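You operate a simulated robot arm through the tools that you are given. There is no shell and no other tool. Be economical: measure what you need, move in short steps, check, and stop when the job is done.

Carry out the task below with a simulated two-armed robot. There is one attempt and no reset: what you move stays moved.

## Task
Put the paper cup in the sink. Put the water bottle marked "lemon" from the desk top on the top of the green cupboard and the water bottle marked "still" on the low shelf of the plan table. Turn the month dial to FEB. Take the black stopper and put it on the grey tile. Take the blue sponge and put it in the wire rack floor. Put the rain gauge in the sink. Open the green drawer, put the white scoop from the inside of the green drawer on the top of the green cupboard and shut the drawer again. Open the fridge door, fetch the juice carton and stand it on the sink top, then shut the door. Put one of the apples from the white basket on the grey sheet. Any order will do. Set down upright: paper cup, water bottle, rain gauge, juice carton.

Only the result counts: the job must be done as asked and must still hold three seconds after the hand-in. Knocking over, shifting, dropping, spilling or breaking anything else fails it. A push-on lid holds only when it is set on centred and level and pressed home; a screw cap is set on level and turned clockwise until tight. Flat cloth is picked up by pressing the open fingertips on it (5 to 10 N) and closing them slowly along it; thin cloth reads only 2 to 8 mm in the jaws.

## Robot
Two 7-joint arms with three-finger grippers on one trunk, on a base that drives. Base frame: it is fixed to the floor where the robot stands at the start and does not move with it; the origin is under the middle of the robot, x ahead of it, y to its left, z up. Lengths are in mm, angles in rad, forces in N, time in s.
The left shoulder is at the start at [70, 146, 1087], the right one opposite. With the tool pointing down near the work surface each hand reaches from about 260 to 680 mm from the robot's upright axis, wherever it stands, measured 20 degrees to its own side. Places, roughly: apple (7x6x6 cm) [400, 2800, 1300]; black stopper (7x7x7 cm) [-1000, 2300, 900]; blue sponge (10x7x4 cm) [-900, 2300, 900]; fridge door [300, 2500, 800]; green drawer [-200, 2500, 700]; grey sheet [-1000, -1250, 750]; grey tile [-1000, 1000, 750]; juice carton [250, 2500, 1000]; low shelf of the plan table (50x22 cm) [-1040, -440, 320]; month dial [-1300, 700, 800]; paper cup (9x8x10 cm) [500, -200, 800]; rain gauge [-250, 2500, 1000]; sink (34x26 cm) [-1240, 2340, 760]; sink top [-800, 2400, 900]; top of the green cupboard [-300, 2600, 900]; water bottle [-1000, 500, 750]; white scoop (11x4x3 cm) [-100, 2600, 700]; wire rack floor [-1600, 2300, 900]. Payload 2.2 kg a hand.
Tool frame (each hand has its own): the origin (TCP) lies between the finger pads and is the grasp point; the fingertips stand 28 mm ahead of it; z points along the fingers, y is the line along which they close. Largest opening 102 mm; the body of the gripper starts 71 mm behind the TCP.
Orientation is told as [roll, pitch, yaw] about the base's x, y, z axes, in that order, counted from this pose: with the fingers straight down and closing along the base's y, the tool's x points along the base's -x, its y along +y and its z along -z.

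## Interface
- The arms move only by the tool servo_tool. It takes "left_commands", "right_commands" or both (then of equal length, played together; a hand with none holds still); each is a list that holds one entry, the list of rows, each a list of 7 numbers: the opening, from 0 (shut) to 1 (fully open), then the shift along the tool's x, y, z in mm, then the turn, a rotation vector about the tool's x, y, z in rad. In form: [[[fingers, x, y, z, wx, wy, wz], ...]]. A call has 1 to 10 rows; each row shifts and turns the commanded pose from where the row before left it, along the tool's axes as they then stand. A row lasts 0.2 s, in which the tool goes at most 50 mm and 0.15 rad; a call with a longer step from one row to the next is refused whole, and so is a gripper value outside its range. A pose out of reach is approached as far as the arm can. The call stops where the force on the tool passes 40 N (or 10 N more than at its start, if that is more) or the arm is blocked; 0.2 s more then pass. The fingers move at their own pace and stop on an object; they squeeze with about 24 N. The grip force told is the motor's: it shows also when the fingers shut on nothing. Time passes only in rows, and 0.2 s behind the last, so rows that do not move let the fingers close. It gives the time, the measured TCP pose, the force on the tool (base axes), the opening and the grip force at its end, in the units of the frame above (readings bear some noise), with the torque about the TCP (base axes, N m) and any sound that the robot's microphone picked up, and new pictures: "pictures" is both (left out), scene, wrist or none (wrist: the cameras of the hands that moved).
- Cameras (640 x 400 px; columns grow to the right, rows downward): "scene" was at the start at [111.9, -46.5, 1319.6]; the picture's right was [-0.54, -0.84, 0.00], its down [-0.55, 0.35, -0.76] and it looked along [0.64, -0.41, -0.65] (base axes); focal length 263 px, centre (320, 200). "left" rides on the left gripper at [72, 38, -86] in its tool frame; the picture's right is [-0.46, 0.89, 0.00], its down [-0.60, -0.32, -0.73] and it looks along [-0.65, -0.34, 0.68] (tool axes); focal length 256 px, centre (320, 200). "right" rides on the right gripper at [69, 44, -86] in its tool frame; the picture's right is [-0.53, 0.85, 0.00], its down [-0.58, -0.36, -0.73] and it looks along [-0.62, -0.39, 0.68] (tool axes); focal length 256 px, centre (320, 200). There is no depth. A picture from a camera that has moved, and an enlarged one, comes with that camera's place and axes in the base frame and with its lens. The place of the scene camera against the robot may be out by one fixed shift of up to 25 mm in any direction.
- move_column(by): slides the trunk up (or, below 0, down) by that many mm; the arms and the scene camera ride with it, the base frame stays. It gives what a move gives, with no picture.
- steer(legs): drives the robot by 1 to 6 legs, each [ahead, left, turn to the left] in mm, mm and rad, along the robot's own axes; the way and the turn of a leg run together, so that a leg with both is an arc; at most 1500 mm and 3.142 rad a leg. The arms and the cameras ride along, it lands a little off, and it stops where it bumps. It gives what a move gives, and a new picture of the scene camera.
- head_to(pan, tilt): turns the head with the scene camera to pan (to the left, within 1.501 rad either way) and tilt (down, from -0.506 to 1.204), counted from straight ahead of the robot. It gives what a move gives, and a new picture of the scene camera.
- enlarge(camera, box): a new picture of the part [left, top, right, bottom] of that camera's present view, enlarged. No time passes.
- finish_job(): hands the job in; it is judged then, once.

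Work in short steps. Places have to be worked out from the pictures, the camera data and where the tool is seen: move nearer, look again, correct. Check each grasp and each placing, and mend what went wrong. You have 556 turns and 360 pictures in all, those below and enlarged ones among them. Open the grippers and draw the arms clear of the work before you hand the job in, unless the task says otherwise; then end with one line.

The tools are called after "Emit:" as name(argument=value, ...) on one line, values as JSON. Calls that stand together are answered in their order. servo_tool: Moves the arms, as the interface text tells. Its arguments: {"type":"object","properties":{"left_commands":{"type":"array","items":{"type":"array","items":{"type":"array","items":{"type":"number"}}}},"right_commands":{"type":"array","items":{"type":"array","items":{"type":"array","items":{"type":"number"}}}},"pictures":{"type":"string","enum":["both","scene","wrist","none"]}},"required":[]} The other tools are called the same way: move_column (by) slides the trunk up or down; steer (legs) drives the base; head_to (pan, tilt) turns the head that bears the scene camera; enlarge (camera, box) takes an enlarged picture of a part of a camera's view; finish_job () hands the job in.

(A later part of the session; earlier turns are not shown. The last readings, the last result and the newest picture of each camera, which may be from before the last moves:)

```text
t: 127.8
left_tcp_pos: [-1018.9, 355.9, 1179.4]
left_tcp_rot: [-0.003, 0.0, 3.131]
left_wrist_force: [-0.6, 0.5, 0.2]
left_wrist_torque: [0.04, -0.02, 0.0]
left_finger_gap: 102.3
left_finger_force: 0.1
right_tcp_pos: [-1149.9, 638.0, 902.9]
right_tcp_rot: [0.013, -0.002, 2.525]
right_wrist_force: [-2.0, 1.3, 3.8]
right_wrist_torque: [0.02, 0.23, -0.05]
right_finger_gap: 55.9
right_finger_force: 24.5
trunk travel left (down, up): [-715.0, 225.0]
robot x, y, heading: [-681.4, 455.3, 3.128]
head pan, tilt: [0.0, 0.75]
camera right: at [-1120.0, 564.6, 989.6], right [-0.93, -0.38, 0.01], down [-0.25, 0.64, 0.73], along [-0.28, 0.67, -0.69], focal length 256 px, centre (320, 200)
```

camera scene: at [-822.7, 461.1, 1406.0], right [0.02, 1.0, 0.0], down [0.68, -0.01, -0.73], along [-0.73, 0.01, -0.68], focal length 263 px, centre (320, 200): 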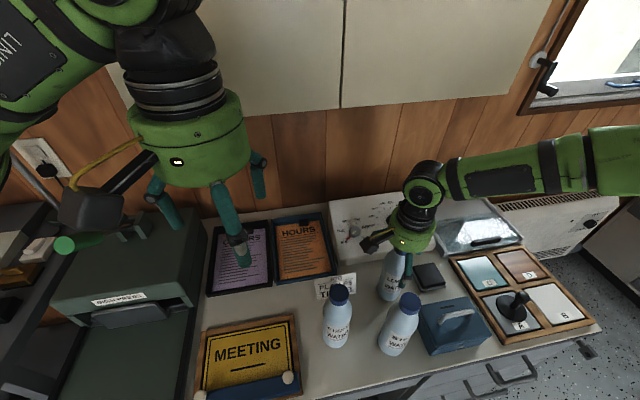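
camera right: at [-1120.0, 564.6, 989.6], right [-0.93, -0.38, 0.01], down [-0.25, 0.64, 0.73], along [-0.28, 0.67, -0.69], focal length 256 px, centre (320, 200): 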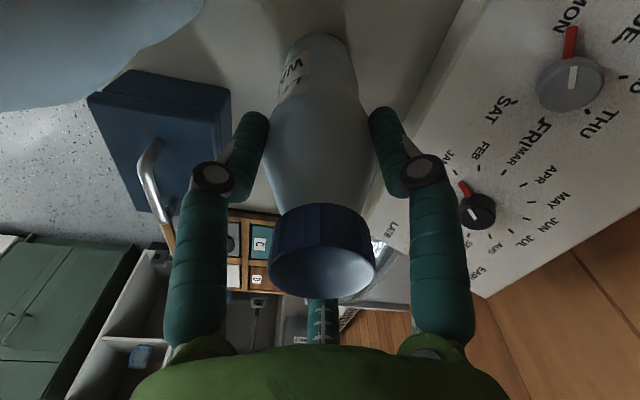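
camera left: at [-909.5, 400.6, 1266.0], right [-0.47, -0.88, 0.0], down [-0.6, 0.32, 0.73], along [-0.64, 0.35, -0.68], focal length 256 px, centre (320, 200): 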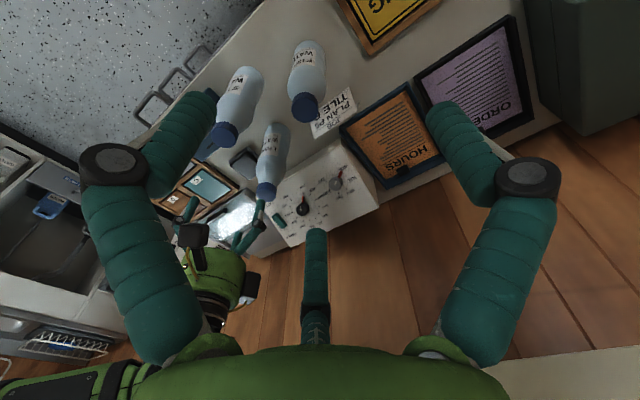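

Lemon bottle is held (gap 56). Knob top triangulates to [-1329, 676, 831], panel normal ≈(.44, .04, .90). I lift the bottle clear, then shift the robot right so the left hand faces the dial.

Emit:
servo_tool(right_commands=[[[0.4, 0, 0, -20, 0, 0, 0], [0.4, 0, 0, -45, 0, 0, 0], [0.4, 0, 0, -45, 0, 0, 0], [0.4, 0, 0, -45, 0, 0, 0], [0.4, 40, -29, 0, 0, 0, 0], [0.4, 40, -29, 0, 0, 0, 0]]], pictures="wrist")

Emit:
steer(legs=[[-40, 0, 0], [0, -370, 0]])

```text
t: 129.2
left_tcp_pos: [-1016.5, 357.9, 1180.4]
left_tcp_rot: [-0.003, -0.002, 3.131]
left_wrist_force: [0.8, -0.3, 1.2]
left_wrist_torque: [0.01, 0.04, -0.03]
left_finger_gap: 102.1
left_finger_force: 0.0
right_tcp_pos: [-1046.7, 642.0, 1057.4]
right_tcp_rot: [0.013, -0.001, 2.523]
right_wrist_force: [-1.0, -0.4, -4.4]
right_wrist_torque: [0.01, 0.09, -0.03]
right_finger_gap: 55.9
right_finger_force: 24.1
trunk travel left (down, up): [-715.0, 225.0]
robot x, y, heading: [-682.1, 457.5, 3.126]
head pan, tilt: [0.0, 0.75]
camera right: at [-1017.0, 567.3, 1143.9], right [-0.93, -0.38, 0.01], down [-0.25, 0.64, 0.73], along [-0.28, 0.67, -0.69], focal length 256 px, centre (320, 200)
```

right: 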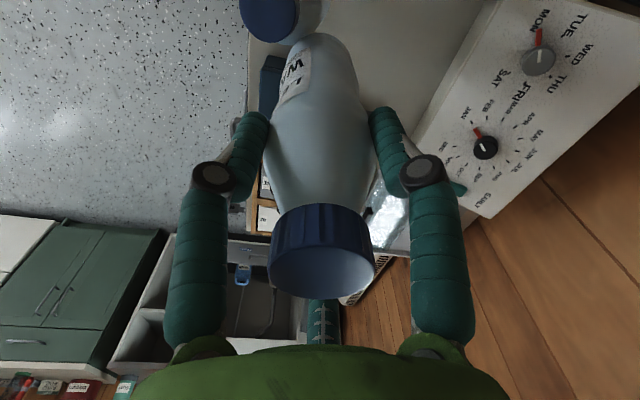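

```text
t: 132.1
left_tcp_pos: [-972.7, 723.5, 1179.3]
left_tcp_rot: [-0.006, 0.0, 3.131]
left_wrist_force: [0.2, -0.6, 0.5]
left_wrist_torque: [0.02, 0.0, 0.02]
left_finger_gap: 101.7
left_finger_force: 0.0
right_tcp_pos: [-1002.5, 1008.2, 1056.0]
right_tcp_rot: [0.011, 0.001, 2.523]
right_wrist_force: [0.6, 0.3, -4.2]
right_wrist_torque: [0.0, -0.01, 0.02]
right_finger_gap: 55.8
right_finger_force: 24.1
trunk travel left (down, up): [-715.0, 225.0]
robot x, y, heading: [-639.2, 823.1, 3.121]
head pan, tilt: [0.0, 0.75]
camera scene: at [-779.6, 823.9, 1405.7], right [0.02, 1.0, 0.0], down [0.68, -0.01, -0.73], along [-0.73, 0.01, -0.68], focal length 263 px, centre (320, 200)
```

scene: 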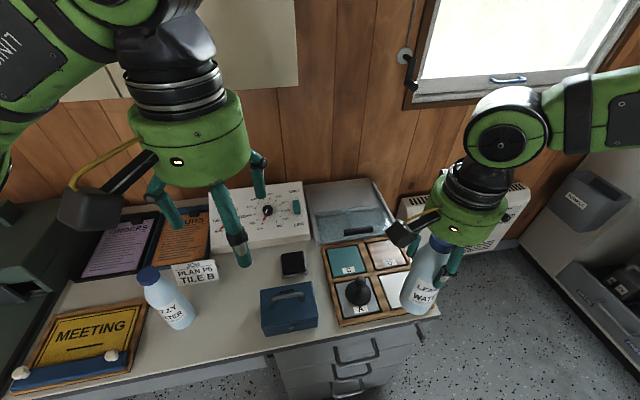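

The STILL bottle isn't visible where expected — I check around for it.

Emit:
head_to(pan=0.35, tilt=0.95)

```text
t: 132.9
left_tcp_pos: [-973.5, 725.8, 1179.6]
left_tcp_rot: [-0.004, 0.001, 3.13]
left_wrist_force: [-0.4, -0.7, -0.3]
left_wrist_torque: [0.0, -0.02, 0.02]
left_finger_gap: 102.1
left_finger_force: 0.1
right_tcp_pos: [-1004.6, 1009.0, 1056.5]
right_tcp_rot: [0.01, 0.001, 2.523]
right_wrist_force: [0.4, 1.6, -4.5]
right_wrist_torque: [-0.02, 0.0, 0.04]
right_finger_gap: 55.8
right_finger_force: 24.2
trunk travel left (down, up): [-715.0, 225.0]
robot x, y, heading: [-638.1, 822.3, 3.122]
head pan, tilt: [0.351, 0.949]
camera scene: at [-765.7, 800.6, 1390.2], right [-0.33, 0.94, 0.0], down [0.77, 0.27, -0.58], along [-0.55, -0.19, -0.81], focal length 263 px, centre (320, 200)
```

scene: 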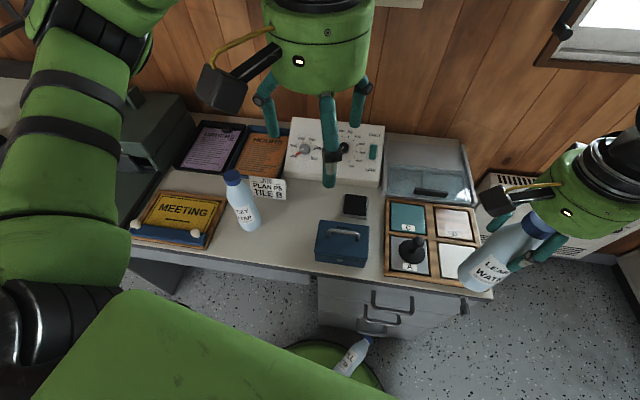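

The STILL bottle has been knocked off and lies by the robot's base. I look closely at how it lies.

Emit:
head_to(pan=0.0, tilt=1.2)

Emit:
enlarge(camera="scene", box=[220, 200, 540, 400])

```text
t: 133.7
left_tcp_pos: [-974.1, 724.4, 1180.4]
left_tcp_rot: [-0.003, 0.0, 3.132]
left_wrist_force: [1.1, 0.1, -0.4]
left_wrist_torque: [0.02, -0.03, -0.01]
left_finger_gap: 101.9
left_finger_force: 0.1
right_tcp_pos: [-1004.1, 1007.7, 1056.7]
right_tcp_rot: [0.011, 0.0, 2.523]
right_wrist_force: [0.2, 0.2, -4.2]
right_wrist_torque: [0.0, 0.0, -0.02]
right_finger_gap: 56.0
right_finger_force: 23.7
trunk travel left (down, up): [-715.0, 225.0]
robot x, y, heading: [-637.2, 825.2, 3.128]
head pan, tilt: [0.0, 1.201]
camera scene: at [-752.8, 824.6, 1374.0], right [0.02, 1.0, 0.0], down [0.93, -0.01, -0.36], along [-0.36, 0.01, -0.93], focal length 263 px, centre (320, 200)
```

scene: 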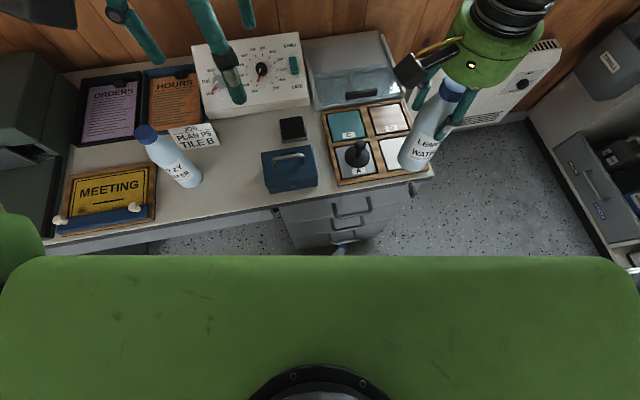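

```text
2.00 times, centred on (380, 300) of scene
camera zoom: at [-752.8, 824.6, 1374.0], right [0.02, 1.0, 0.0], down [0.93, -0.01, -0.36], along [-0.36, 0.01, -0.93], focal length 525 px, centre (200, 0)
```

zoom: 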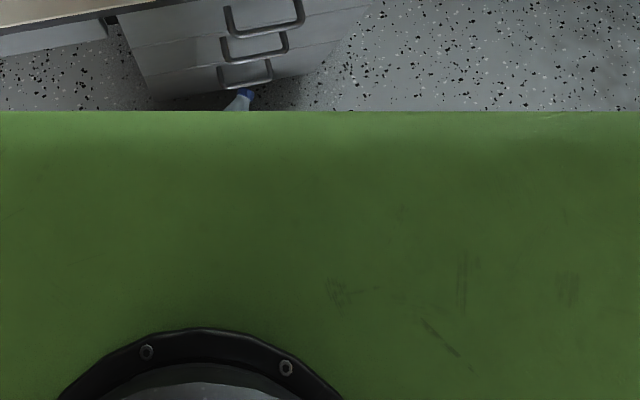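

I back off slowly to see whether the bottle stays on the floor.

Emit:
steer(legs=[[-150, 0, 0]])

Emit:
head_to(pan=0.35, tilt=0.95)

```text
t: 135.1
left_tcp_pos: [-826.3, 722.1, 1178.0]
left_tcp_rot: [-0.004, 0.004, 3.13]
left_wrist_force: [-0.3, 0.2, 0.0]
left_wrist_torque: [-0.02, -0.06, 0.01]
left_finger_gap: 102.0
left_finger_force: 0.0
right_tcp_pos: [-855.4, 1006.6, 1054.5]
right_tcp_rot: [0.01, 0.004, 2.523]
right_wrist_force: [-0.1, 0.3, -4.6]
right_wrist_torque: [0.01, -0.02, -0.02]
right_finger_gap: 56.0
right_finger_force: 23.5
trunk travel left (down, up): [-715.0, 225.0]
robot x, y, heading: [-487.4, 820.8, 3.126]
head pan, tilt: [0.0, 1.201]
camera scene: at [-605.7, 822.4, 1373.6], right [0.02, 1.0, 0.0], down [0.93, -0.02, -0.36], along [-0.36, 0.01, -0.93], focal length 263 px, centre (320, 200)
```

scene: 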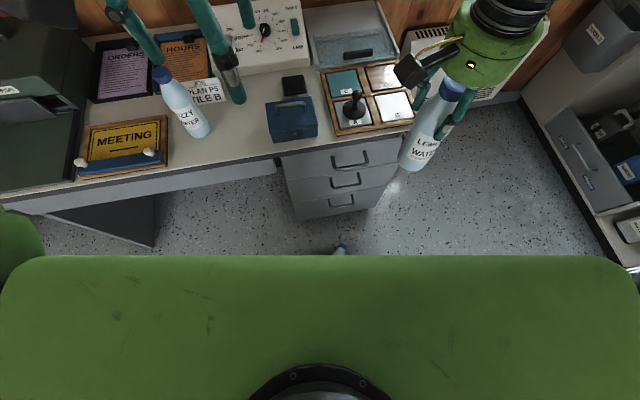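

```text
t: 135.9
left_tcp_pos: [-822.8, 724.1, 1180.6]
left_tcp_rot: [-0.004, 0.0, 3.13]
left_wrist_force: [0.3, -0.1, 0.0]
left_wrist_torque: [-0.01, -0.01, 0.01]
left_finger_gap: 102.2
left_finger_force: 0.1
right_tcp_pos: [-853.3, 1006.0, 1056.4]
right_tcp_rot: [0.011, -0.002, 2.522]
right_wrist_force: [-0.3, 0.1, -3.9]
right_wrist_torque: [0.02, 0.0, 0.0]
right_finger_gap: 56.0
right_finger_force: 24.3
trunk travel left (down, up): [-715.0, 225.0]
robot x, y, heading: [-484.5, 820.9, 3.122]
head pan, tilt: [0.351, 0.949]
camera scene: at [-614.8, 797.7, 1390.2], right [-0.33, 0.95, 0.0], down [0.77, 0.27, -0.58], along [-0.55, -0.19, -0.81], focal length 263 px, centre (320, 200)
```

scene: 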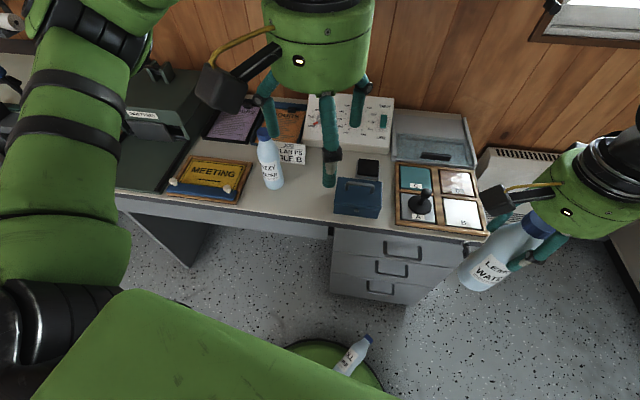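

The bottle lies on the robot's own base plate and rides along. I lower the trunk to look at and reach it.

Emit:
move_column(by=-350)

Emit:
head_to(pan=-0.5, tilt=1.2)

```text
t: 139.4
left_tcp_pos: [-824.0, 720.8, 830.5]
left_tcp_rot: [-0.002, 0.0, 3.129]
left_wrist_force: [0.3, -0.5, 0.2]
left_wrist_torque: [-0.01, 0.03, -0.01]
left_finger_gap: 101.9
left_finger_force: 0.1
right_tcp_pos: [-853.4, 1006.7, 706.7]
right_tcp_rot: [0.011, 0.002, 2.521]
right_wrist_force: [-0.1, 0.3, -4.2]
right_wrist_torque: [-0.01, 0.01, 0.0]
right_finger_gap: 55.7
right_finger_force: 23.1
trunk travel left (down, up): [-365.0, 575.0]
robot x, y, heading: [-486.5, 820.1, 3.122]
head pan, tilt: [0.351, 0.949]
```

```text
t: 140.5
left_tcp_pos: [-823.1, 722.0, 828.9]
left_tcp_rot: [-0.004, 0.0, 3.127]
left_wrist_force: [-1.0, 1.1, 0.6]
left_wrist_torque: [0.03, -0.01, 0.01]
left_finger_gap: 102.0
left_finger_force: 0.2
right_tcp_pos: [-853.9, 1005.6, 705.9]
right_tcp_rot: [0.009, 0.002, 2.522]
right_wrist_force: [-0.7, -1.1, -4.2]
right_wrist_torque: [0.0, 0.0, 0.0]
right_finger_gap: 55.9
right_finger_force: 23.8
trunk travel left (down, up): [-365.0, 575.0]
robot x, y, heading: [-483.2, 821.7, 3.123]
head pan, tilt: [-0.499, 1.201]
camera scene: at [-595.4, 848.9, 1023.9], right [0.49, 0.87, 0.0], down [0.81, -0.46, -0.36], along [-0.32, 0.18, -0.93], focal length 263 px, centre (320, 200)
```

scene: 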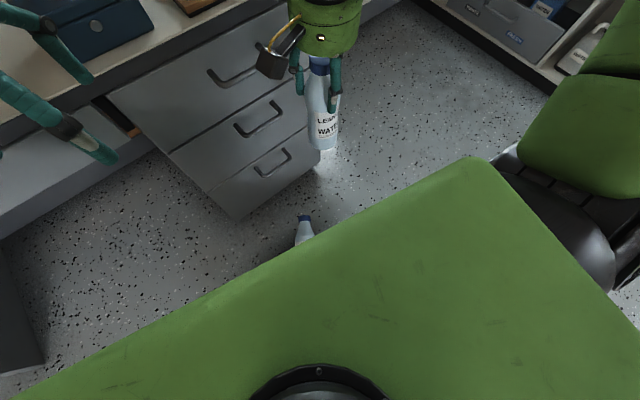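

The still bottle lies on the base plate at about [-745, 890, 280], cap forward. I need the right hand for it, so I set the lemon bottle down upright on the floor for now.

Emit:
move_column(by=-330)

Emit:
servo_tool(right_commands=[[[0.4, 0, 0, 40, 0, 0, 0], [0.4, 0, 0, 40, 0, 0, 0], [0.4, 0, 0, 40, 0, 0, 0], [0.4, 0, 0, 30, 0, 0, 0]]], pictures="wrist")

```text
t: 143.8
left_tcp_pos: [-822.7, 724.1, 498.3]
left_tcp_rot: [-0.004, -0.001, 3.13]
left_wrist_force: [0.0, 0.3, 0.9]
left_wrist_torque: [0.03, 0.02, 0.01]
left_finger_gap: 102.1
left_finger_force: 0.0
right_tcp_pos: [-853.3, 1006.4, 377.4]
right_tcp_rot: [0.012, 0.001, 2.522]
right_wrist_force: [-0.6, -0.5, -4.8]
right_wrist_torque: [0.01, -0.01, 0.0]
right_finger_gap: 55.8
right_finger_force: 24.2
trunk travel left (down, up): [-35.0, 905.0]
robot x, y, heading: [-485.3, 820.7, 3.127]
head pan, tilt: [-0.499, 1.201]
```

```text
t: 144.8
left_tcp_pos: [-822.7, 721.8, 499.7]
left_tcp_rot: [-0.004, 0.001, 3.128]
left_wrist_force: [-0.1, -0.4, 0.3]
left_wrist_torque: [0.01, 0.01, -0.01]
left_finger_gap: 102.3
left_finger_force: 0.2
right_tcp_pos: [-856.3, 1005.6, 225.9]
right_tcp_rot: [0.013, 0.0, 2.523]
right_wrist_force: [0.3, -0.6, -4.8]
right_wrist_torque: [-0.02, 0.02, 0.02]
right_finger_gap: 55.8
right_finger_force: 24.1
trunk travel left (down, up): [-35.0, 905.0]
robot x, y, heading: [-488.1, 822.3, 3.121]
head pan, tilt: [-0.499, 1.201]
camera right: at [-825.3, 932.0, 312.8], right [-0.93, -0.38, 0.01], down [-0.25, 0.64, 0.73], along [-0.28, 0.67, -0.69], focal length 256 px, centre (320, 200)
```

right: 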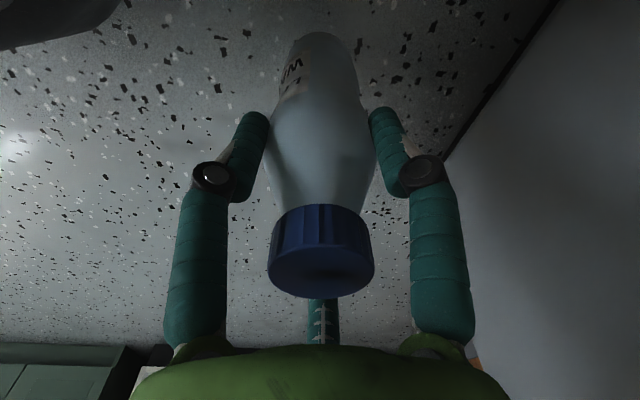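

Emit:
servo_tool(right_commands=[[[0.4, 0, 0, 30, 0, 0, 0], [0.4, 0, 0, 25, 0, 0, 0], [0.4, 0, 0, 6, 0, 0, 0], [0.4, 0, 0, 5, 0, 0, 0]]], pictures="none")

```text
t: 145.8
left_tcp_pos: [-822.3, 722.3, 501.2]
left_tcp_rot: [-0.004, 0.0, 3.131]
left_wrist_force: [-0.3, 0.6, -0.3]
left_wrist_torque: [0.02, -0.02, 0.01]
left_finger_gap: 102.1
left_finger_force: 0.1
right_tcp_pos: [-857.9, 1005.6, 163.6]
right_tcp_rot: [0.022, -0.004, 2.512]
right_wrist_force: [-30.3, 2.7, 17.8]
right_wrist_torque: [-2.39, -4.03, -2.71]
right_finger_gap: 55.5
right_finger_force: 23.8
trunk travel left (down, up): [-35.0, 905.0]
robot x, y, heading: [-486.1, 821.3, 3.126]
head pan, tilt: [-0.499, 1.201]
```

The hand brushed the still bottle's cap. I back off sideways away from it before lowering further.

Emit:
servo_tool(right_commands=[[[0.4, -15, 2, -8, 0, 0, 0], [0.4, -30, 4, 0, 0, 0, 0], [0.4, -20, 2, 0, 0, 0, 0]]], pictures="wrist")

Emit:
enlarge(camera="scene", box=[0, 0, 640, 400])

```text
t: 146.6
left_tcp_pos: [-822.4, 722.4, 498.8]
left_tcp_rot: [-0.003, -0.001, 3.129]
left_wrist_force: [-0.5, 0.7, -0.1]
left_wrist_torque: [-0.02, -0.02, 0.02]
left_finger_gap: 101.9
left_finger_force: 0.0
right_tcp_pos: [-911.5, 1035.4, 167.7]
right_tcp_rot: [0.01, 0.002, 2.523]
right_wrist_force: [0.5, 0.0, -4.1]
right_wrist_torque: [0.02, 0.02, -0.01]
right_finger_gap: 55.7
right_finger_force: 24.2
trunk travel left (down, up): [-35.0, 905.0]
robot x, y, heading: [-492.4, 823.2, 3.122]
head pan, tilt: [-0.499, 1.201]
camera right: at [-881.2, 962.0, 254.5], right [-0.93, -0.38, 0.01], down [-0.26, 0.64, 0.73], along [-0.28, 0.67, -0.69], focal length 256 px, centre (320, 200)
```

right: 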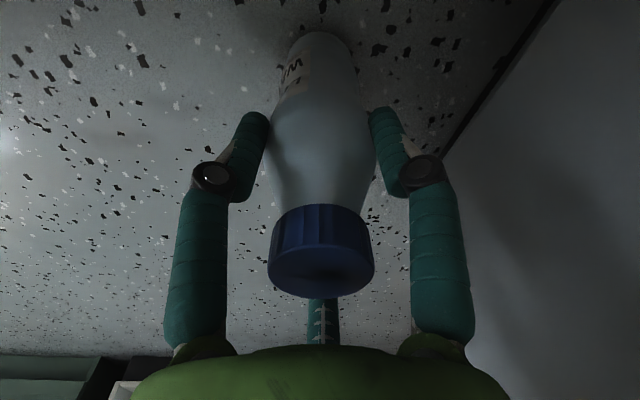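

```text
1.00 times, centred on (320, 200) of scene (not enlarged: the box is as wide or as high as the picture)
camera zoom: at [-595.2, 848.9, 693.9], right [0.49, 0.87, 0.0], down [0.81, -0.46, -0.36], along [-0.31, 0.18, -0.93], focal length 263 px, centre (320, 200)
```

zoom: 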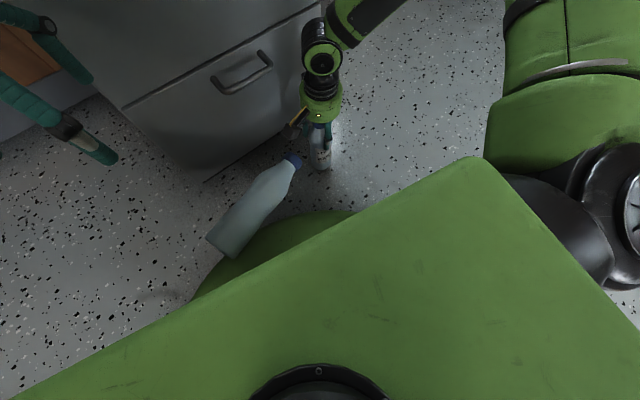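

Emit:
servo_tool(right_commands=[[[0.4, 0, 0, 0, 0, 0, 0], [0.4, 0, 0, 0, 0, 0, 0]]], pictures="scene")

```text
t: 147.2
left_tcp_pos: [-823.3, 721.6, 499.6]
left_tcp_rot: [-0.005, -0.001, 3.13]
left_wrist_force: [-0.6, -0.6, 0.0]
left_wrist_torque: [0.03, 0.0, 0.0]
left_finger_gap: 102.1
left_finger_force: 0.1
right_tcp_pos: [-911.4, 1034.8, 168.9]
right_tcp_rot: [0.01, 0.001, 2.523]
right_wrist_force: [0.4, 0.8, -4.2]
right_wrist_torque: [-0.02, -0.01, 0.0]
right_finger_gap: 55.9
right_finger_force: 24.2
trunk travel left (down, up): [-35.0, 905.0]
robot x, y, heading: [-486.9, 819.6, 3.124]
head pan, tilt: [-0.499, 1.201]
camera scene: at [-595.2, 848.9, 693.9], right [0.49, 0.87, 0.0], down [0.81, -0.46, -0.36], along [-0.31, 0.18, -0.93], focal length 263 px, centre (320, 200)
```

scene: 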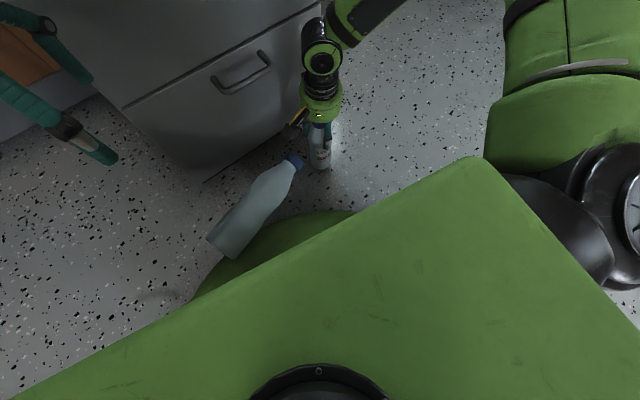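

The still bottle rests stably across the base rim. I finish setting down the lemon bottle.

Emit:
servo_tool(right_commands=[[[0.4, 0, 0, 4, 0, 0, 0], [0.4, 0, 0, 4, 0, 0, 0], [0.4, 0, 0, 4, 0, 0, 0]]], pictures="none")

```text
t: 148.0
left_tcp_pos: [-823.1, 722.0, 500.0]
left_tcp_rot: [-0.004, 0.001, 3.13]
left_wrist_force: [-0.1, 0.4, 0.5]
left_wrist_torque: [0.02, 0.0, 0.0]
left_finger_gap: 101.8
left_finger_force: 0.2
right_tcp_pos: [-910.6, 1036.4, 159.4]
right_tcp_rot: [0.012, 0.002, 2.524]
right_wrist_force: [-0.5, -0.2, -4.6]
right_wrist_torque: [-0.02, 0.0, -0.01]
right_finger_gap: 56.0
right_finger_force: 23.7
trunk travel left (down, up): [-35.0, 905.0]
robot x, y, heading: [-486.5, 822.0, 3.126]
head pan, tilt: [-0.499, 1.201]
```

Emit:
servo_tool(right_commands=[[[0.4, 0, 0, 4, 0, 0, 0], [0.4, 0, 0, 4, 0, 0, 0], [0.4, 0, 0, 4, 0, 0, 0]]], pictures="none")

```text
t: 148.8
left_tcp_pos: [-823.6, 723.4, 501.0]
left_tcp_rot: [-0.003, -0.001, 3.129]
left_wrist_force: [-0.4, -0.2, 0.2]
left_wrist_torque: [0.0, 0.01, -0.04]
left_finger_gap: 102.1
left_finger_force: 0.0
right_tcp_pos: [-907.1, 1042.5, 154.2]
right_tcp_rot: [0.012, -0.001, 2.521]
right_wrist_force: [0.1, -0.1, -3.9]
right_wrist_torque: [0.01, -0.02, 0.0]
right_finger_gap: 55.7
right_finger_force: 24.4
right hand out of reach, approached as far as the arm can: row 1, 2, 3
trunk travel left (down, up): [-35.0, 905.0]
robot x, y, heading: [-488.6, 822.1, 3.127]
head pan, tilt: [-0.499, 1.201]
```

Emit:
move_column(by=-6)

```text
t: 149.3
left_tcp_pos: [-822.6, 722.4, 494.1]
left_tcp_rot: [-0.005, -0.002, 3.13]
left_wrist_force: [-0.7, -0.2, -0.3]
left_wrist_torque: [-0.03, 0.05, 0.0]
left_finger_gap: 101.8
left_finger_force: 0.0
right_tcp_pos: [-909.9, 1043.5, 150.7]
right_tcp_rot: [0.014, -0.007, 2.522]
right_wrist_force: [-1.5, 5.9, 19.6]
right_wrist_torque: [0.38, 0.17, -0.04]
right_finger_gap: 55.9
right_finger_force: 24.1
trunk travel left (down, up): [-29.0, 911.0]
robot x, y, heading: [-488.7, 820.1, 3.126]
head pan, tilt: [-0.499, 1.201]
```

Lemon stands on the floor. Open and rise.

Emit:
servo_tool(right_commands=[[[0.6, 0, 0, -2, 0, 0, 0], [0.8, 0, 0, 0, 0, 0, 0], [1, 0, 0, 0, 0, 0, 0], [1, 0, 0, -20, 0, 0, 0], [1, 0, 0, -40, 0, 0, 0], [1, 0, 0, -45, 0, 0, 0], [1, 0, 0, -45, 0, 0, 0], [1, 0, 0, -45, 0, 0, 0]]], pictures="both")

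```text
t: 151.1
left_tcp_pos: [-823.3, 722.6, 494.4]
left_tcp_rot: [-0.003, 0.0, 3.128]
left_wrist_force: [0.6, 0.9, -0.4]
left_wrist_torque: [-0.03, -0.03, 0.0]
left_finger_gap: 102.0
left_finger_force: 0.2
right_tcp_pos: [-906.5, 1044.4, 346.3]
right_tcp_rot: [0.012, 0.001, 2.524]
right_wrist_force: [-0.5, 0.0, 0.0]
right_wrist_torque: [-0.02, -0.02, 0.0]
right_finger_gap: 101.7
right_finger_force: 0.2
trunk travel left (down, up): [-29.0, 911.0]
robot x, y, heading: [-486.9, 822.2, 3.127]
head pan, tilt: [-0.499, 1.201]
camera scene: at [-595.0, 848.8, 687.9], right [0.49, 0.87, 0.0], down [0.81, -0.46, -0.36], along [-0.31, 0.18, -0.93], focal length 263 px, centre (320, 200)
camera right: at [-876.1, 970.0, 431.9], right [-0.93, -0.38, 0.01], down [-0.25, 0.64, 0.73], along [-0.28, 0.67, -0.69], focal length 256 px, centre (320, 200)
```

scene: 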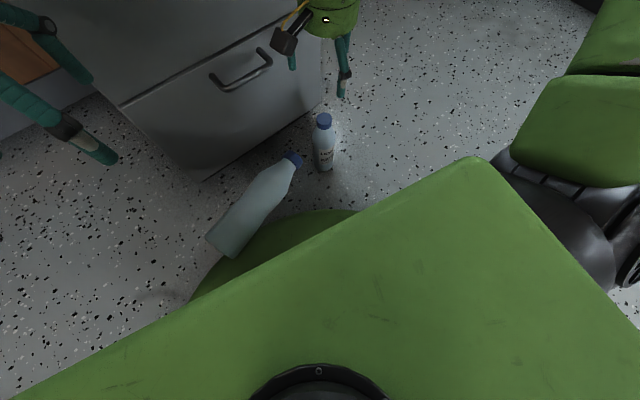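
right: 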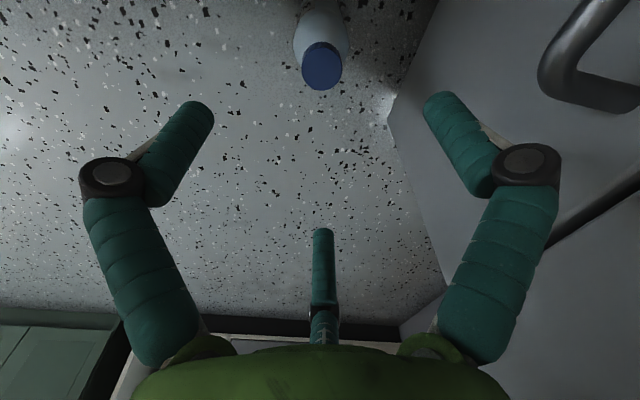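

Lemon stands on the floor. I raise the trunk a little, turn the right wrist so tool x lies along the still bottle, and view it from above.

Emit:
move_column(by=150)

Emit:
servo_tool(right_commands=[[[1, 0, 0, 0, 0, 0, 0.13], [1, 0, 0, 0, 0, 0, 0.13], [1, 0, 0, 0, 0, 0, 0.13], [1, 0, 0, 0, 0, 0, 0.13], [1, 40, 0, 0, 0, 0, 0], [1, 40, 0, 0, 0, 0, 0], [1, 40, 0, 0, 0, 0, 0], [1, 30, 0, 0, 0, 0, 0]]], pictures="wrist")

```text
t: 152.9
left_tcp_pos: [-824.0, 722.1, 643.5]
left_tcp_rot: [-0.004, 0.001, 3.131]
left_wrist_force: [0.4, -0.7, 0.0]
left_wrist_torque: [0.01, 0.01, 0.04]
left_finger_gap: 102.2
left_finger_force: 0.0
right_tcp_pos: [-906.3, 1044.0, 495.9]
right_tcp_rot: [0.013, 0.0, 2.522]
right_wrist_force: [0.4, 0.1, -0.4]
right_wrist_torque: [0.02, -0.02, -0.01]
right_finger_gap: 101.8
right_finger_force: 0.1
trunk travel left (down, up): [-179.0, 761.0]
robot x, y, heading: [-487.6, 822.2, 3.124]
head pan, tilt: [-0.499, 1.201]
```

```text
t: 154.7
left_tcp_pos: [-823.4, 722.5, 642.5]
left_tcp_rot: [-0.004, -0.001, 3.13]
left_wrist_force: [0.2, 0.1, -0.2]
left_wrist_torque: [0.02, 0.03, 0.01]
left_finger_gap: 101.8
left_finger_force: 0.1
right_tcp_pos: [-843.9, 909.0, 495.2]
right_tcp_rot: [0.011, 0.005, 2.001]
right_wrist_force: [-0.3, -0.1, 1.0]
right_wrist_torque: [0.0, 0.02, 0.0]
right_finger_gap: 102.1
right_finger_force: 0.1
trunk travel left (down, up): [-179.0, 761.0]
robot x, y, heading: [-489.6, 819.2, 3.124]
head pan, tilt: [-0.499, 1.201]
camera right: at [-855.3, 829.1, 581.8], right [-0.99, 0.13, 0.01], down [0.1, 0.68, 0.72], along [0.09, 0.72, -0.69], focal length 256 px, centre (320, 200)
```

right: 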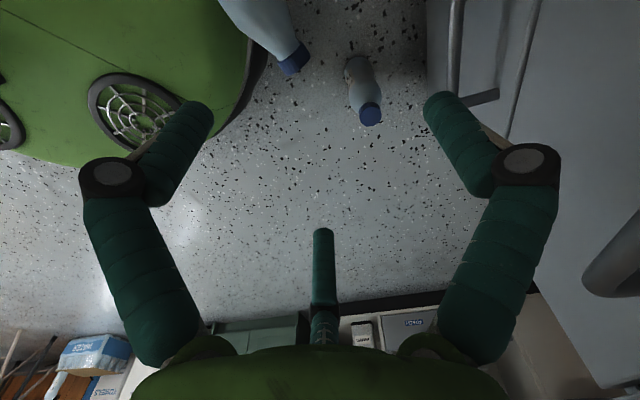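

Emit:
servo_tool(right_commands=[[[1, 40, 0, 0, 0, 0, 0], [1, 40, 0, 0, 0, 0, 0], [1, 30, 0, 0, 0, 0, 0]]], pictures="wrist")

```text
t: 155.5
left_tcp_pos: [-823.2, 722.5, 644.2]
left_tcp_rot: [-0.004, -0.001, 3.131]
left_wrist_force: [1.3, 0.5, 0.4]
left_wrist_torque: [0.04, 0.0, 0.0]
left_finger_gap: 102.2
left_finger_force: 0.1
right_tcp_pos: [-823.6, 903.0, 498.4]
right_tcp_rot: [0.011, 0.006, 2.001]
right_wrist_force: [-1.0, 0.0, 0.9]
right_wrist_torque: [-0.01, -0.03, 0.02]
right_finger_gap: 101.8
right_finger_force: 0.1
right hand out of reach, approached as far as the arm can: row 1, 2, 3
trunk travel left (down, up): [-179.0, 761.0]
robot x, y, heading: [-486.4, 820.3, 3.126]
head pan, tilt: [-0.499, 1.201]
camera right: at [-834.7, 823.8, 586.0], right [-0.99, 0.13, 0.01], down [0.1, 0.68, 0.72], along [0.09, 0.72, -0.69], focal length 256 px, centre (320, 200)
```

right: 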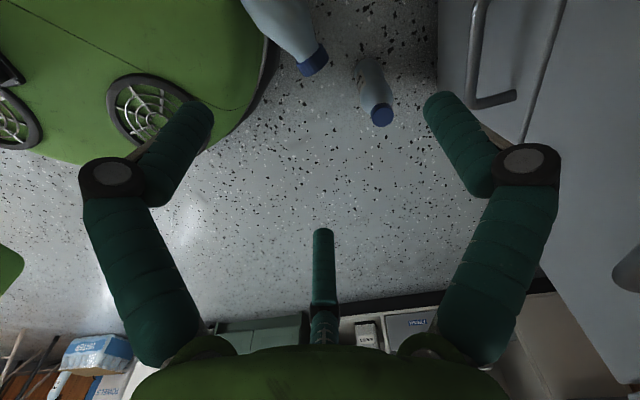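

The right arm cannot reach inward to the bottle's middle, but the cap end ([-817, 920, 287]) is reachable. I'll take it by the cap, and lay it on the floor to the right. Approach above the cap.

Emit:
servo_tool(right_commands=[[[1, 0, 0, 40, 0, 0, 0], [1, 0, 0, 40, 0, 0, 0], [1, 6, -8, 20, 0, 0, 0]]], pictures="both")

```text
t: 156.3
left_tcp_pos: [-824.3, 722.1, 644.9]
left_tcp_rot: [-0.006, 0.0, 3.129]
left_wrist_force: [0.7, 0.3, 0.4]
left_wrist_torque: [0.01, -0.03, -0.02]
left_finger_gap: 101.9
left_finger_force: 0.0
right_tcp_pos: [-813.4, 926.7, 409.0]
right_tcp_rot: [0.011, 0.008, 2.002]
right_wrist_force: [-0.4, 0.3, 0.2]
right_wrist_torque: [-0.01, 0.02, 0.01]
right_finger_gap: 102.1
right_finger_force: 0.2
right hand out of reach, approached as far as the arm can: row 1, 2, 3
trunk travel left (down, up): [-179.0, 761.0]
robot x, y, heading: [-487.2, 823.9, 3.128]
head pan, tilt: [-0.499, 1.201]
camera scene: at [-595.0, 848.8, 838.0], right [0.49, 0.87, 0.0], down [0.81, -0.46, -0.36], along [-0.32, 0.18, -0.93], focal length 263 px, centre (320, 200)
camera right: at [-823.9, 847.6, 495.4], right [-0.99, 0.13, 0.01], down [0.1, 0.68, 0.72], along [0.09, 0.72, -0.69], focal length 256 px, centre (320, 200)
```

scene: 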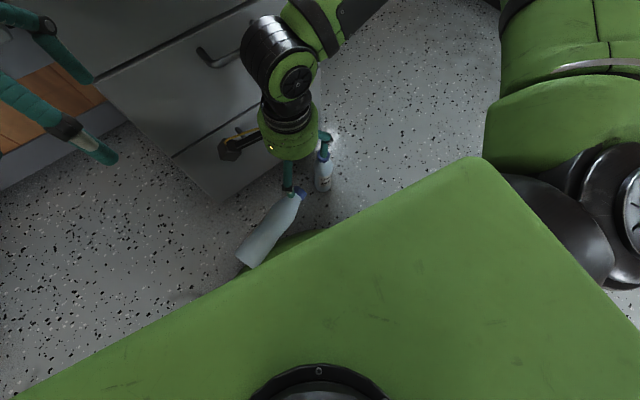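
right: 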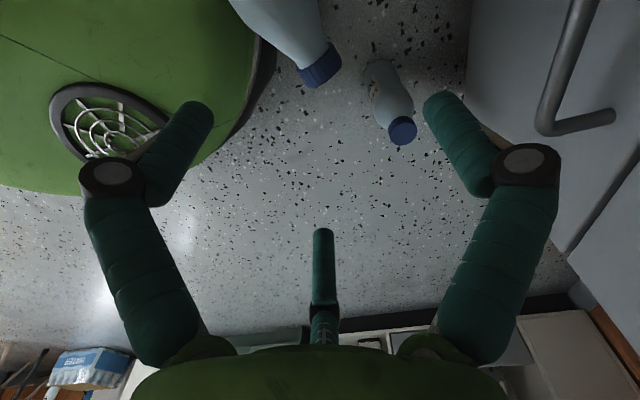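

I pitch the hand so the wrist stays outboard and the fingers point inward along the bottle, which lets the TCP reach farther.

Emit:
servo_tool(right_commands=[[[1, 0, 0, -10, 0, 0.15, 0], [1, 0, 0, 0, 0, 0.15, 0], [1, 0, 0, 0, 0, 0.15, 0], [1, 0, 0, 0, 0, 0.15, 0]]], pictures="both")

```text
t: 157.3
left_tcp_pos: [-822.5, 722.4, 643.8]
left_tcp_rot: [-0.005, -0.002, 3.131]
left_wrist_force: [0.0, 0.2, -0.3]
left_wrist_torque: [0.0, 0.0, -0.01]
left_finger_gap: 101.9
left_finger_force: 0.0
right_tcp_pos: [-812.4, 926.3, 419.4]
right_tcp_rot: [0.013, 0.609, 2.008]
right_wrist_force: [-0.6, 0.5, -0.9]
right_wrist_torque: [0.01, -0.02, -0.01]
right_finger_gap: 102.0
right_finger_force: 0.0
trunk travel left (down, up): [-179.0, 761.0]
robot x, y, heading: [-485.5, 819.7, 3.122]
head pan, tilt: [-0.499, 1.201]
camera scene: at [-595.0, 848.9, 838.0], right [0.49, 0.87, 0.0], down [0.81, -0.46, -0.36], along [-0.32, 0.18, -0.93], focal length 263 px, centre (320, 200)
camera right: at [-849.5, 903.4, 529.5], right [-0.95, 0.05, -0.3], down [-0.04, 0.96, 0.27], along [0.3, 0.27, -0.92], focal length 256 px, centre (320, 200)
```

scene: 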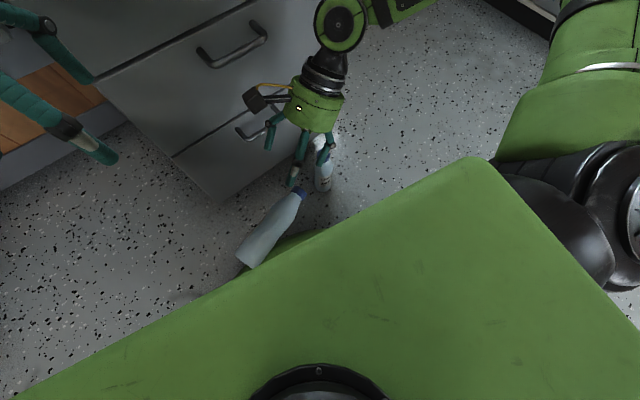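
right: 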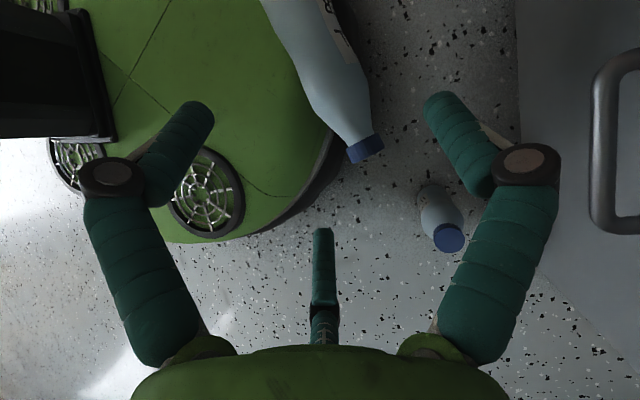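

Clear view: bottle axis direction (−.51, .86), cap at [-816, 923, 287]. I line up for a pinch on its upper body.

Emit:
servo_tool(right_commands=[[[1, -5, -6, 20, 0.054, 0, -0.078], [1, -5, -6, 22, 0, 0, 0], [1, -4, -1, 21, 0, 0, 0]]], pictures="wrist")

```text
t: 158.1
left_tcp_pos: [-822.5, 722.0, 644.3]
left_tcp_rot: [-0.002, -0.001, 3.128]
left_wrist_force: [0.1, 0.0, 0.1]
left_wrist_torque: [0.03, 0.03, -0.03]
left_finger_gap: 102.0
left_finger_force: 0.1
right_tcp_pos: [-791.9, 910.4, 359.0]
right_tcp_rot: [0.013, 0.604, 2.103]
right_wrist_force: [-0.7, 0.8, -0.5]
right_wrist_torque: [0.05, -0.04, -0.03]
right_finger_gap: 102.2
right_finger_force: 0.1
trunk travel left (down, up): [-179.0, 761.0]
robot x, y, heading: [-483.6, 819.1, 3.123]
head pan, tilt: [-0.499, 1.201]
camera right: at [-824.8, 884.2, 469.7], right [-0.95, -0.05, -0.29], down [-0.13, 0.95, 0.27], along [0.27, 0.3, -0.92], focal length 256 px, centre (320, 200)
```

right: 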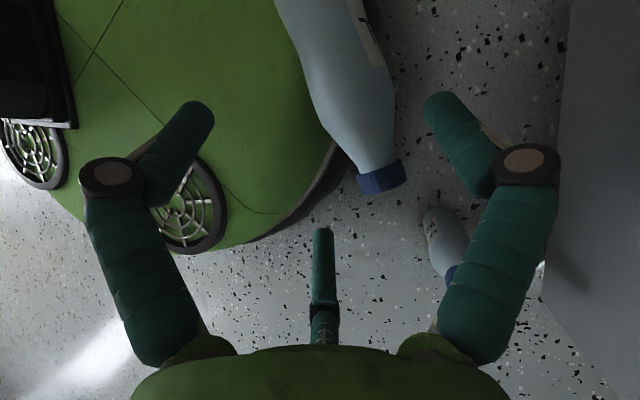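

Emit:
servo_tool(right_commands=[[[1, 0, 14, 0, 0, 0, 0.12], [1, 0, 0, 25, 0, 0, 0], [1, 0, 0, 15, 0, 0, 0]]], pictures="wrist")

```text
t: 158.9
left_tcp_pos: [-823.2, 722.7, 644.6]
left_tcp_rot: [-0.004, 0.0, 3.13]
left_wrist_force: [-0.2, -0.6, -0.1]
left_wrist_torque: [0.0, 0.01, -0.02]
left_finger_gap: 101.9
left_finger_force: 0.0
right_tcp_pos: [-787.1, 900.2, 344.2]
right_tcp_rot: [-0.068, 0.603, 1.955]
right_wrist_force: [0.5, 0.7, -0.5]
right_wrist_torque: [-0.01, 0.0, 0.02]
right_finger_gap: 102.1
right_finger_force: 0.0
right hand out of reach, approached as far as the arm can: row 2, 3
trunk travel left (down, up): [-179.0, 761.0]
robot x, y, heading: [-485.9, 822.1, 3.123]
head pan, tilt: [-0.499, 1.201]
camera right: at [-830.5, 873.6, 451.3], right [-0.93, 0.06, -0.35], down [-0.05, 0.95, 0.3], along [0.35, 0.29, -0.89], focal length 256 px, centre (320, 200)
```

right: 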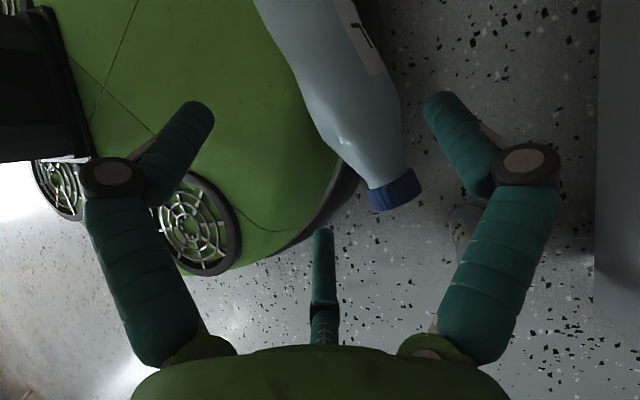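

Reach is limited inward, so I'll take the bottle around its neck and shoulder instead: small lateral shift, then lower using the trunk.

Emit:
servo_tool(right_commands=[[[1, 2, 11.5, 1, 0, 0, 0], [1, 0, 0, 0, 0, 0, 0]]], pictures="none")

Emit:
move_column(by=-30)

Emit:
servo_tool(right_commands=[[[1, 0, 0, 0, 0, 0, 0]]], pictures="wrist")

```text
t: 159.5
left_tcp_pos: [-822.6, 722.7, 644.4]
left_tcp_rot: [-0.004, 0.001, 3.129]
left_wrist_force: [0.1, -0.2, 0.0]
left_wrist_torque: [0.03, 0.0, 0.0]
left_finger_gap: 102.0
left_finger_force: 0.2
right_tcp_pos: [-795.1, 898.9, 349.2]
right_tcp_rot: [-0.07, 0.602, 1.956]
right_wrist_force: [0.2, 0.1, 0.0]
right_wrist_torque: [0.01, 0.0, -0.03]
right_finger_gap: 101.9
right_finger_force: 0.1
right hand out of reach, approached as far as the arm can: row 1
trunk travel left (down, up): [-179.0, 761.0]
robot x, y, heading: [-487.0, 825.4, 3.123]
head pan, tilt: [-0.499, 1.201]
```

```text
t: 160.2
left_tcp_pos: [-824.1, 722.3, 614.3]
left_tcp_rot: [-0.003, 0.0, 3.128]
left_wrist_force: [-0.8, -0.9, 0.2]
left_wrist_torque: [0.0, -0.01, 0.02]
left_finger_gap: 101.9
left_finger_force: 0.0
right_tcp_pos: [-796.5, 896.9, 318.5]
right_tcp_rot: [-0.07, 0.603, 1.96]
right_wrist_force: [-0.2, 0.1, -0.1]
right_wrist_torque: [0.0, 0.02, 0.0]
right_finger_gap: 102.0
right_finger_force: 0.1
trunk travel left (down, up): [-149.0, 791.0]
robot x, y, heading: [-487.6, 819.6, 3.126]
head pan, tilt: [-0.499, 1.201]
```

```text
t: 160.6
left_tcp_pos: [-823.9, 722.3, 614.1]
left_tcp_rot: [-0.004, 0.0, 3.129]
left_wrist_force: [-0.4, 0.3, -0.2]
left_wrist_torque: [0.0, -0.02, -0.01]
left_finger_gap: 101.6
left_finger_force: 0.0
right_tcp_pos: [-794.2, 898.5, 319.0]
right_tcp_rot: [-0.069, 0.601, 1.958]
right_wrist_force: [0.2, -0.3, 0.1]
right_wrist_torque: [0.0, 0.0, 0.01]
right_finger_gap: 102.2
right_finger_force: 0.1
trunk travel left (down, up): [-149.0, 791.0]
robot x, y, heading: [-487.4, 819.8, 3.123]
head pan, tilt: [-0.499, 1.201]
camera right: at [-839.1, 871.2, 425.8], right [-0.93, 0.06, -0.35], down [-0.05, 0.95, 0.3], along [0.35, 0.29, -0.89], focal length 256 px, centre (320, 200)
```

right: 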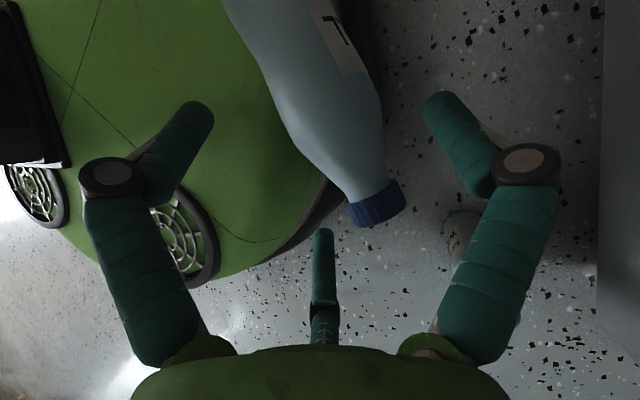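

Emit:
move_column(by=-20)

Emit:
servo_tool(right_commands=[[[1, 4, 0, 4, 0, 0, 0], [1, 0, 0, 0, 0, 0, 0]]], pictures="wrist")

```text
t: 161.3
left_tcp_pos: [-822.4, 721.9, 592.5]
left_tcp_rot: [-0.003, 0.0, 3.129]
left_wrist_force: [-0.4, -0.2, 0.9]
left_wrist_torque: [0.03, 0.02, 0.0]
left_finger_gap: 102.1
left_finger_force: 0.2
right_tcp_pos: [-796.6, 897.6, 299.5]
right_tcp_rot: [-0.07, 0.602, 1.959]
right_wrist_force: [0.7, -0.5, -0.2]
right_wrist_torque: [-0.03, 0.02, 0.0]
right_finger_gap: 101.9
right_finger_force: 0.0
trunk travel left (down, up): [-129.0, 811.0]
robot x, y, heading: [-489.5, 823.5, 3.126]
head pan, tilt: [-0.499, 1.201]
```

```text
t: 161.9
left_tcp_pos: [-821.5, 722.6, 595.5]
left_tcp_rot: [-0.003, 0.0, 3.13]
left_wrist_force: [0.5, 0.2, 0.6]
left_wrist_torque: [0.0, 0.02, -0.01]
left_finger_gap: 102.1
left_finger_force: 0.0
right_tcp_pos: [-792.2, 895.7, 300.7]
right_tcp_rot: [-0.069, 0.601, 1.959]
right_wrist_force: [-1.3, -0.2, 0.6]
right_wrist_torque: [-0.02, 0.02, -0.03]
right_finger_gap: 102.0
right_finger_force: 0.1
right hand out of reach, approached as far as the arm can: row 1
trunk travel left (down, up): [-129.0, 811.0]
robot x, y, heading: [-487.9, 822.5, 3.122]
head pan, tilt: [-0.499, 1.201]
camera right: at [-835.8, 868.6, 407.3], right [-0.93, 0.06, -0.35], down [-0.05, 0.95, 0.3], along [0.35, 0.29, -0.89], focal length 256 px, centre (320, 200)
```

right: 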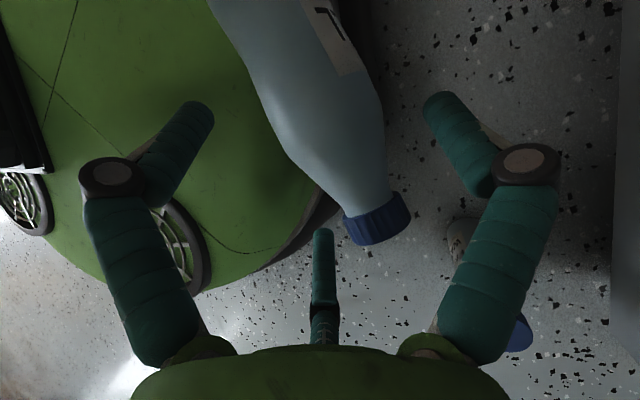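

Close gradually.

Emit:
servo_tool(right_commands=[[[0.8, 0, 0, 0, 0, 0, 0], [0.6, 0, 0, 0, 0, 0, 0], [0.4, 0, 0, 0, 0, 0, 0], [0.3, 0, 0, 0, 0, 0, 0]]], pictures="wrist")

```text
t: 162.9
left_tcp_pos: [-823.3, 722.7, 593.0]
left_tcp_rot: [-0.002, 0.001, 3.13]
left_wrist_force: [-0.6, 1.1, -0.2]
left_wrist_torque: [0.03, 0.0, -0.03]
left_finger_gap: 102.0
left_finger_force: 0.1
right_tcp_pos: [-794.5, 895.3, 301.6]
right_tcp_rot: [-0.067, 0.602, 1.96]
right_wrist_force: [-5.6, 1.7, 4.0]
right_wrist_torque: [-0.25, 0.24, -0.37]
right_finger_gap: 58.4
right_finger_force: 23.5
trunk travel left (down, up): [-129.0, 811.0]
robot x, y, heading: [-488.3, 818.9, 3.125]
head pan, tilt: [-0.499, 1.201]
camera right: at [-836.5, 868.6, 407.8], right [-0.94, 0.06, -0.35], down [-0.05, 0.95, 0.29], along [0.35, 0.29, -0.89], focal length 256 px, centre (320, 200)
```

right: 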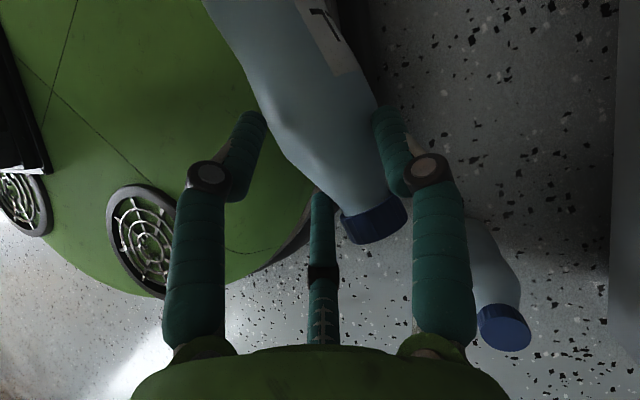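

Grip at gap 58 with all three fingers touching. I lift slightly with the trunk to test.

Emit:
move_column(by=60)

Emit:
servo_tool(right_commands=[[[0.3, 0, 0, 0, 0, 0, 0]]], pictures="both")

```text
t: 163.9
left_tcp_pos: [-822.8, 722.1, 653.5]
left_tcp_rot: [-0.004, -0.001, 3.13]
left_wrist_force: [-0.2, 0.1, 0.0]
left_wrist_torque: [-0.01, 0.01, 0.0]
left_finger_gap: 101.9
left_finger_force: 0.0
right_tcp_pos: [-792.9, 895.1, 360.5]
right_tcp_rot: [-0.069, 0.602, 1.955]
right_wrist_force: [-0.4, -1.1, 0.6]
right_wrist_torque: [0.01, 0.01, 0.0]
right_finger_gap: 30.6
right_finger_force: 0.0
trunk travel left (down, up): [-189.0, 751.0]
robot x, y, heading: [-483.8, 822.0, 3.127]
head pan, tilt: [-0.499, 1.201]
```

```text
t: 164.3
left_tcp_pos: [-822.8, 722.0, 654.8]
left_tcp_rot: [-0.003, 0.001, 3.13]
left_wrist_force: [0.0, 0.5, 0.3]
left_wrist_torque: [-0.02, 0.02, 0.0]
left_finger_gap: 101.9
left_finger_force: 0.1
right_tcp_pos: [-793.0, 895.1, 360.9]
right_tcp_rot: [-0.069, 0.603, 1.958]
right_wrist_force: [-0.3, -0.1, -1.0]
right_wrist_torque: [0.01, 0.01, 0.0]
right_finger_gap: 30.9
right_finger_force: 0.0
trunk travel left (down, up): [-189.0, 751.0]
robot x, y, heading: [-485.2, 822.9, 3.128]
head pan, tilt: [-0.499, 1.201]
camera scene: at [-595.0, 848.8, 847.9], right [0.49, 0.87, 0.0], down [0.81, -0.46, -0.36], along [-0.32, 0.18, -0.93], focal length 263 px, centre (320, 200)
camera right: at [-835.8, 868.7, 467.2], right [-0.93, 0.06, -0.35], down [-0.05, 0.95, 0.3], along [0.35, 0.29, -0.89], focal length 256 px, centre (320, 200)
```

scene: 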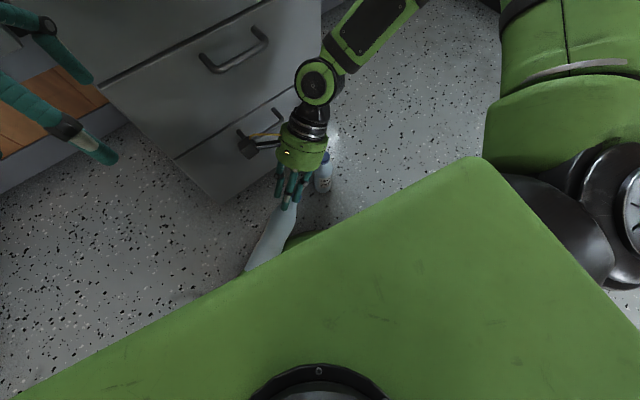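
right: 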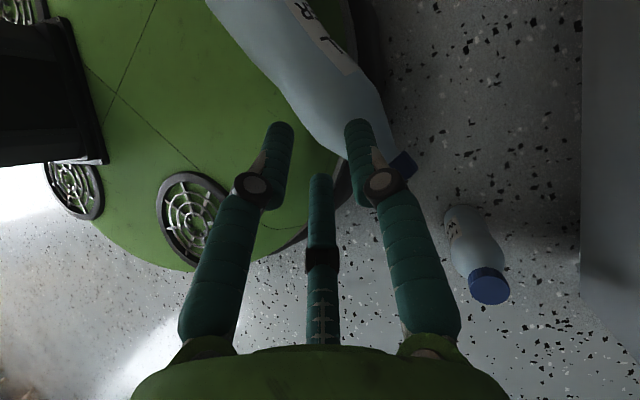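

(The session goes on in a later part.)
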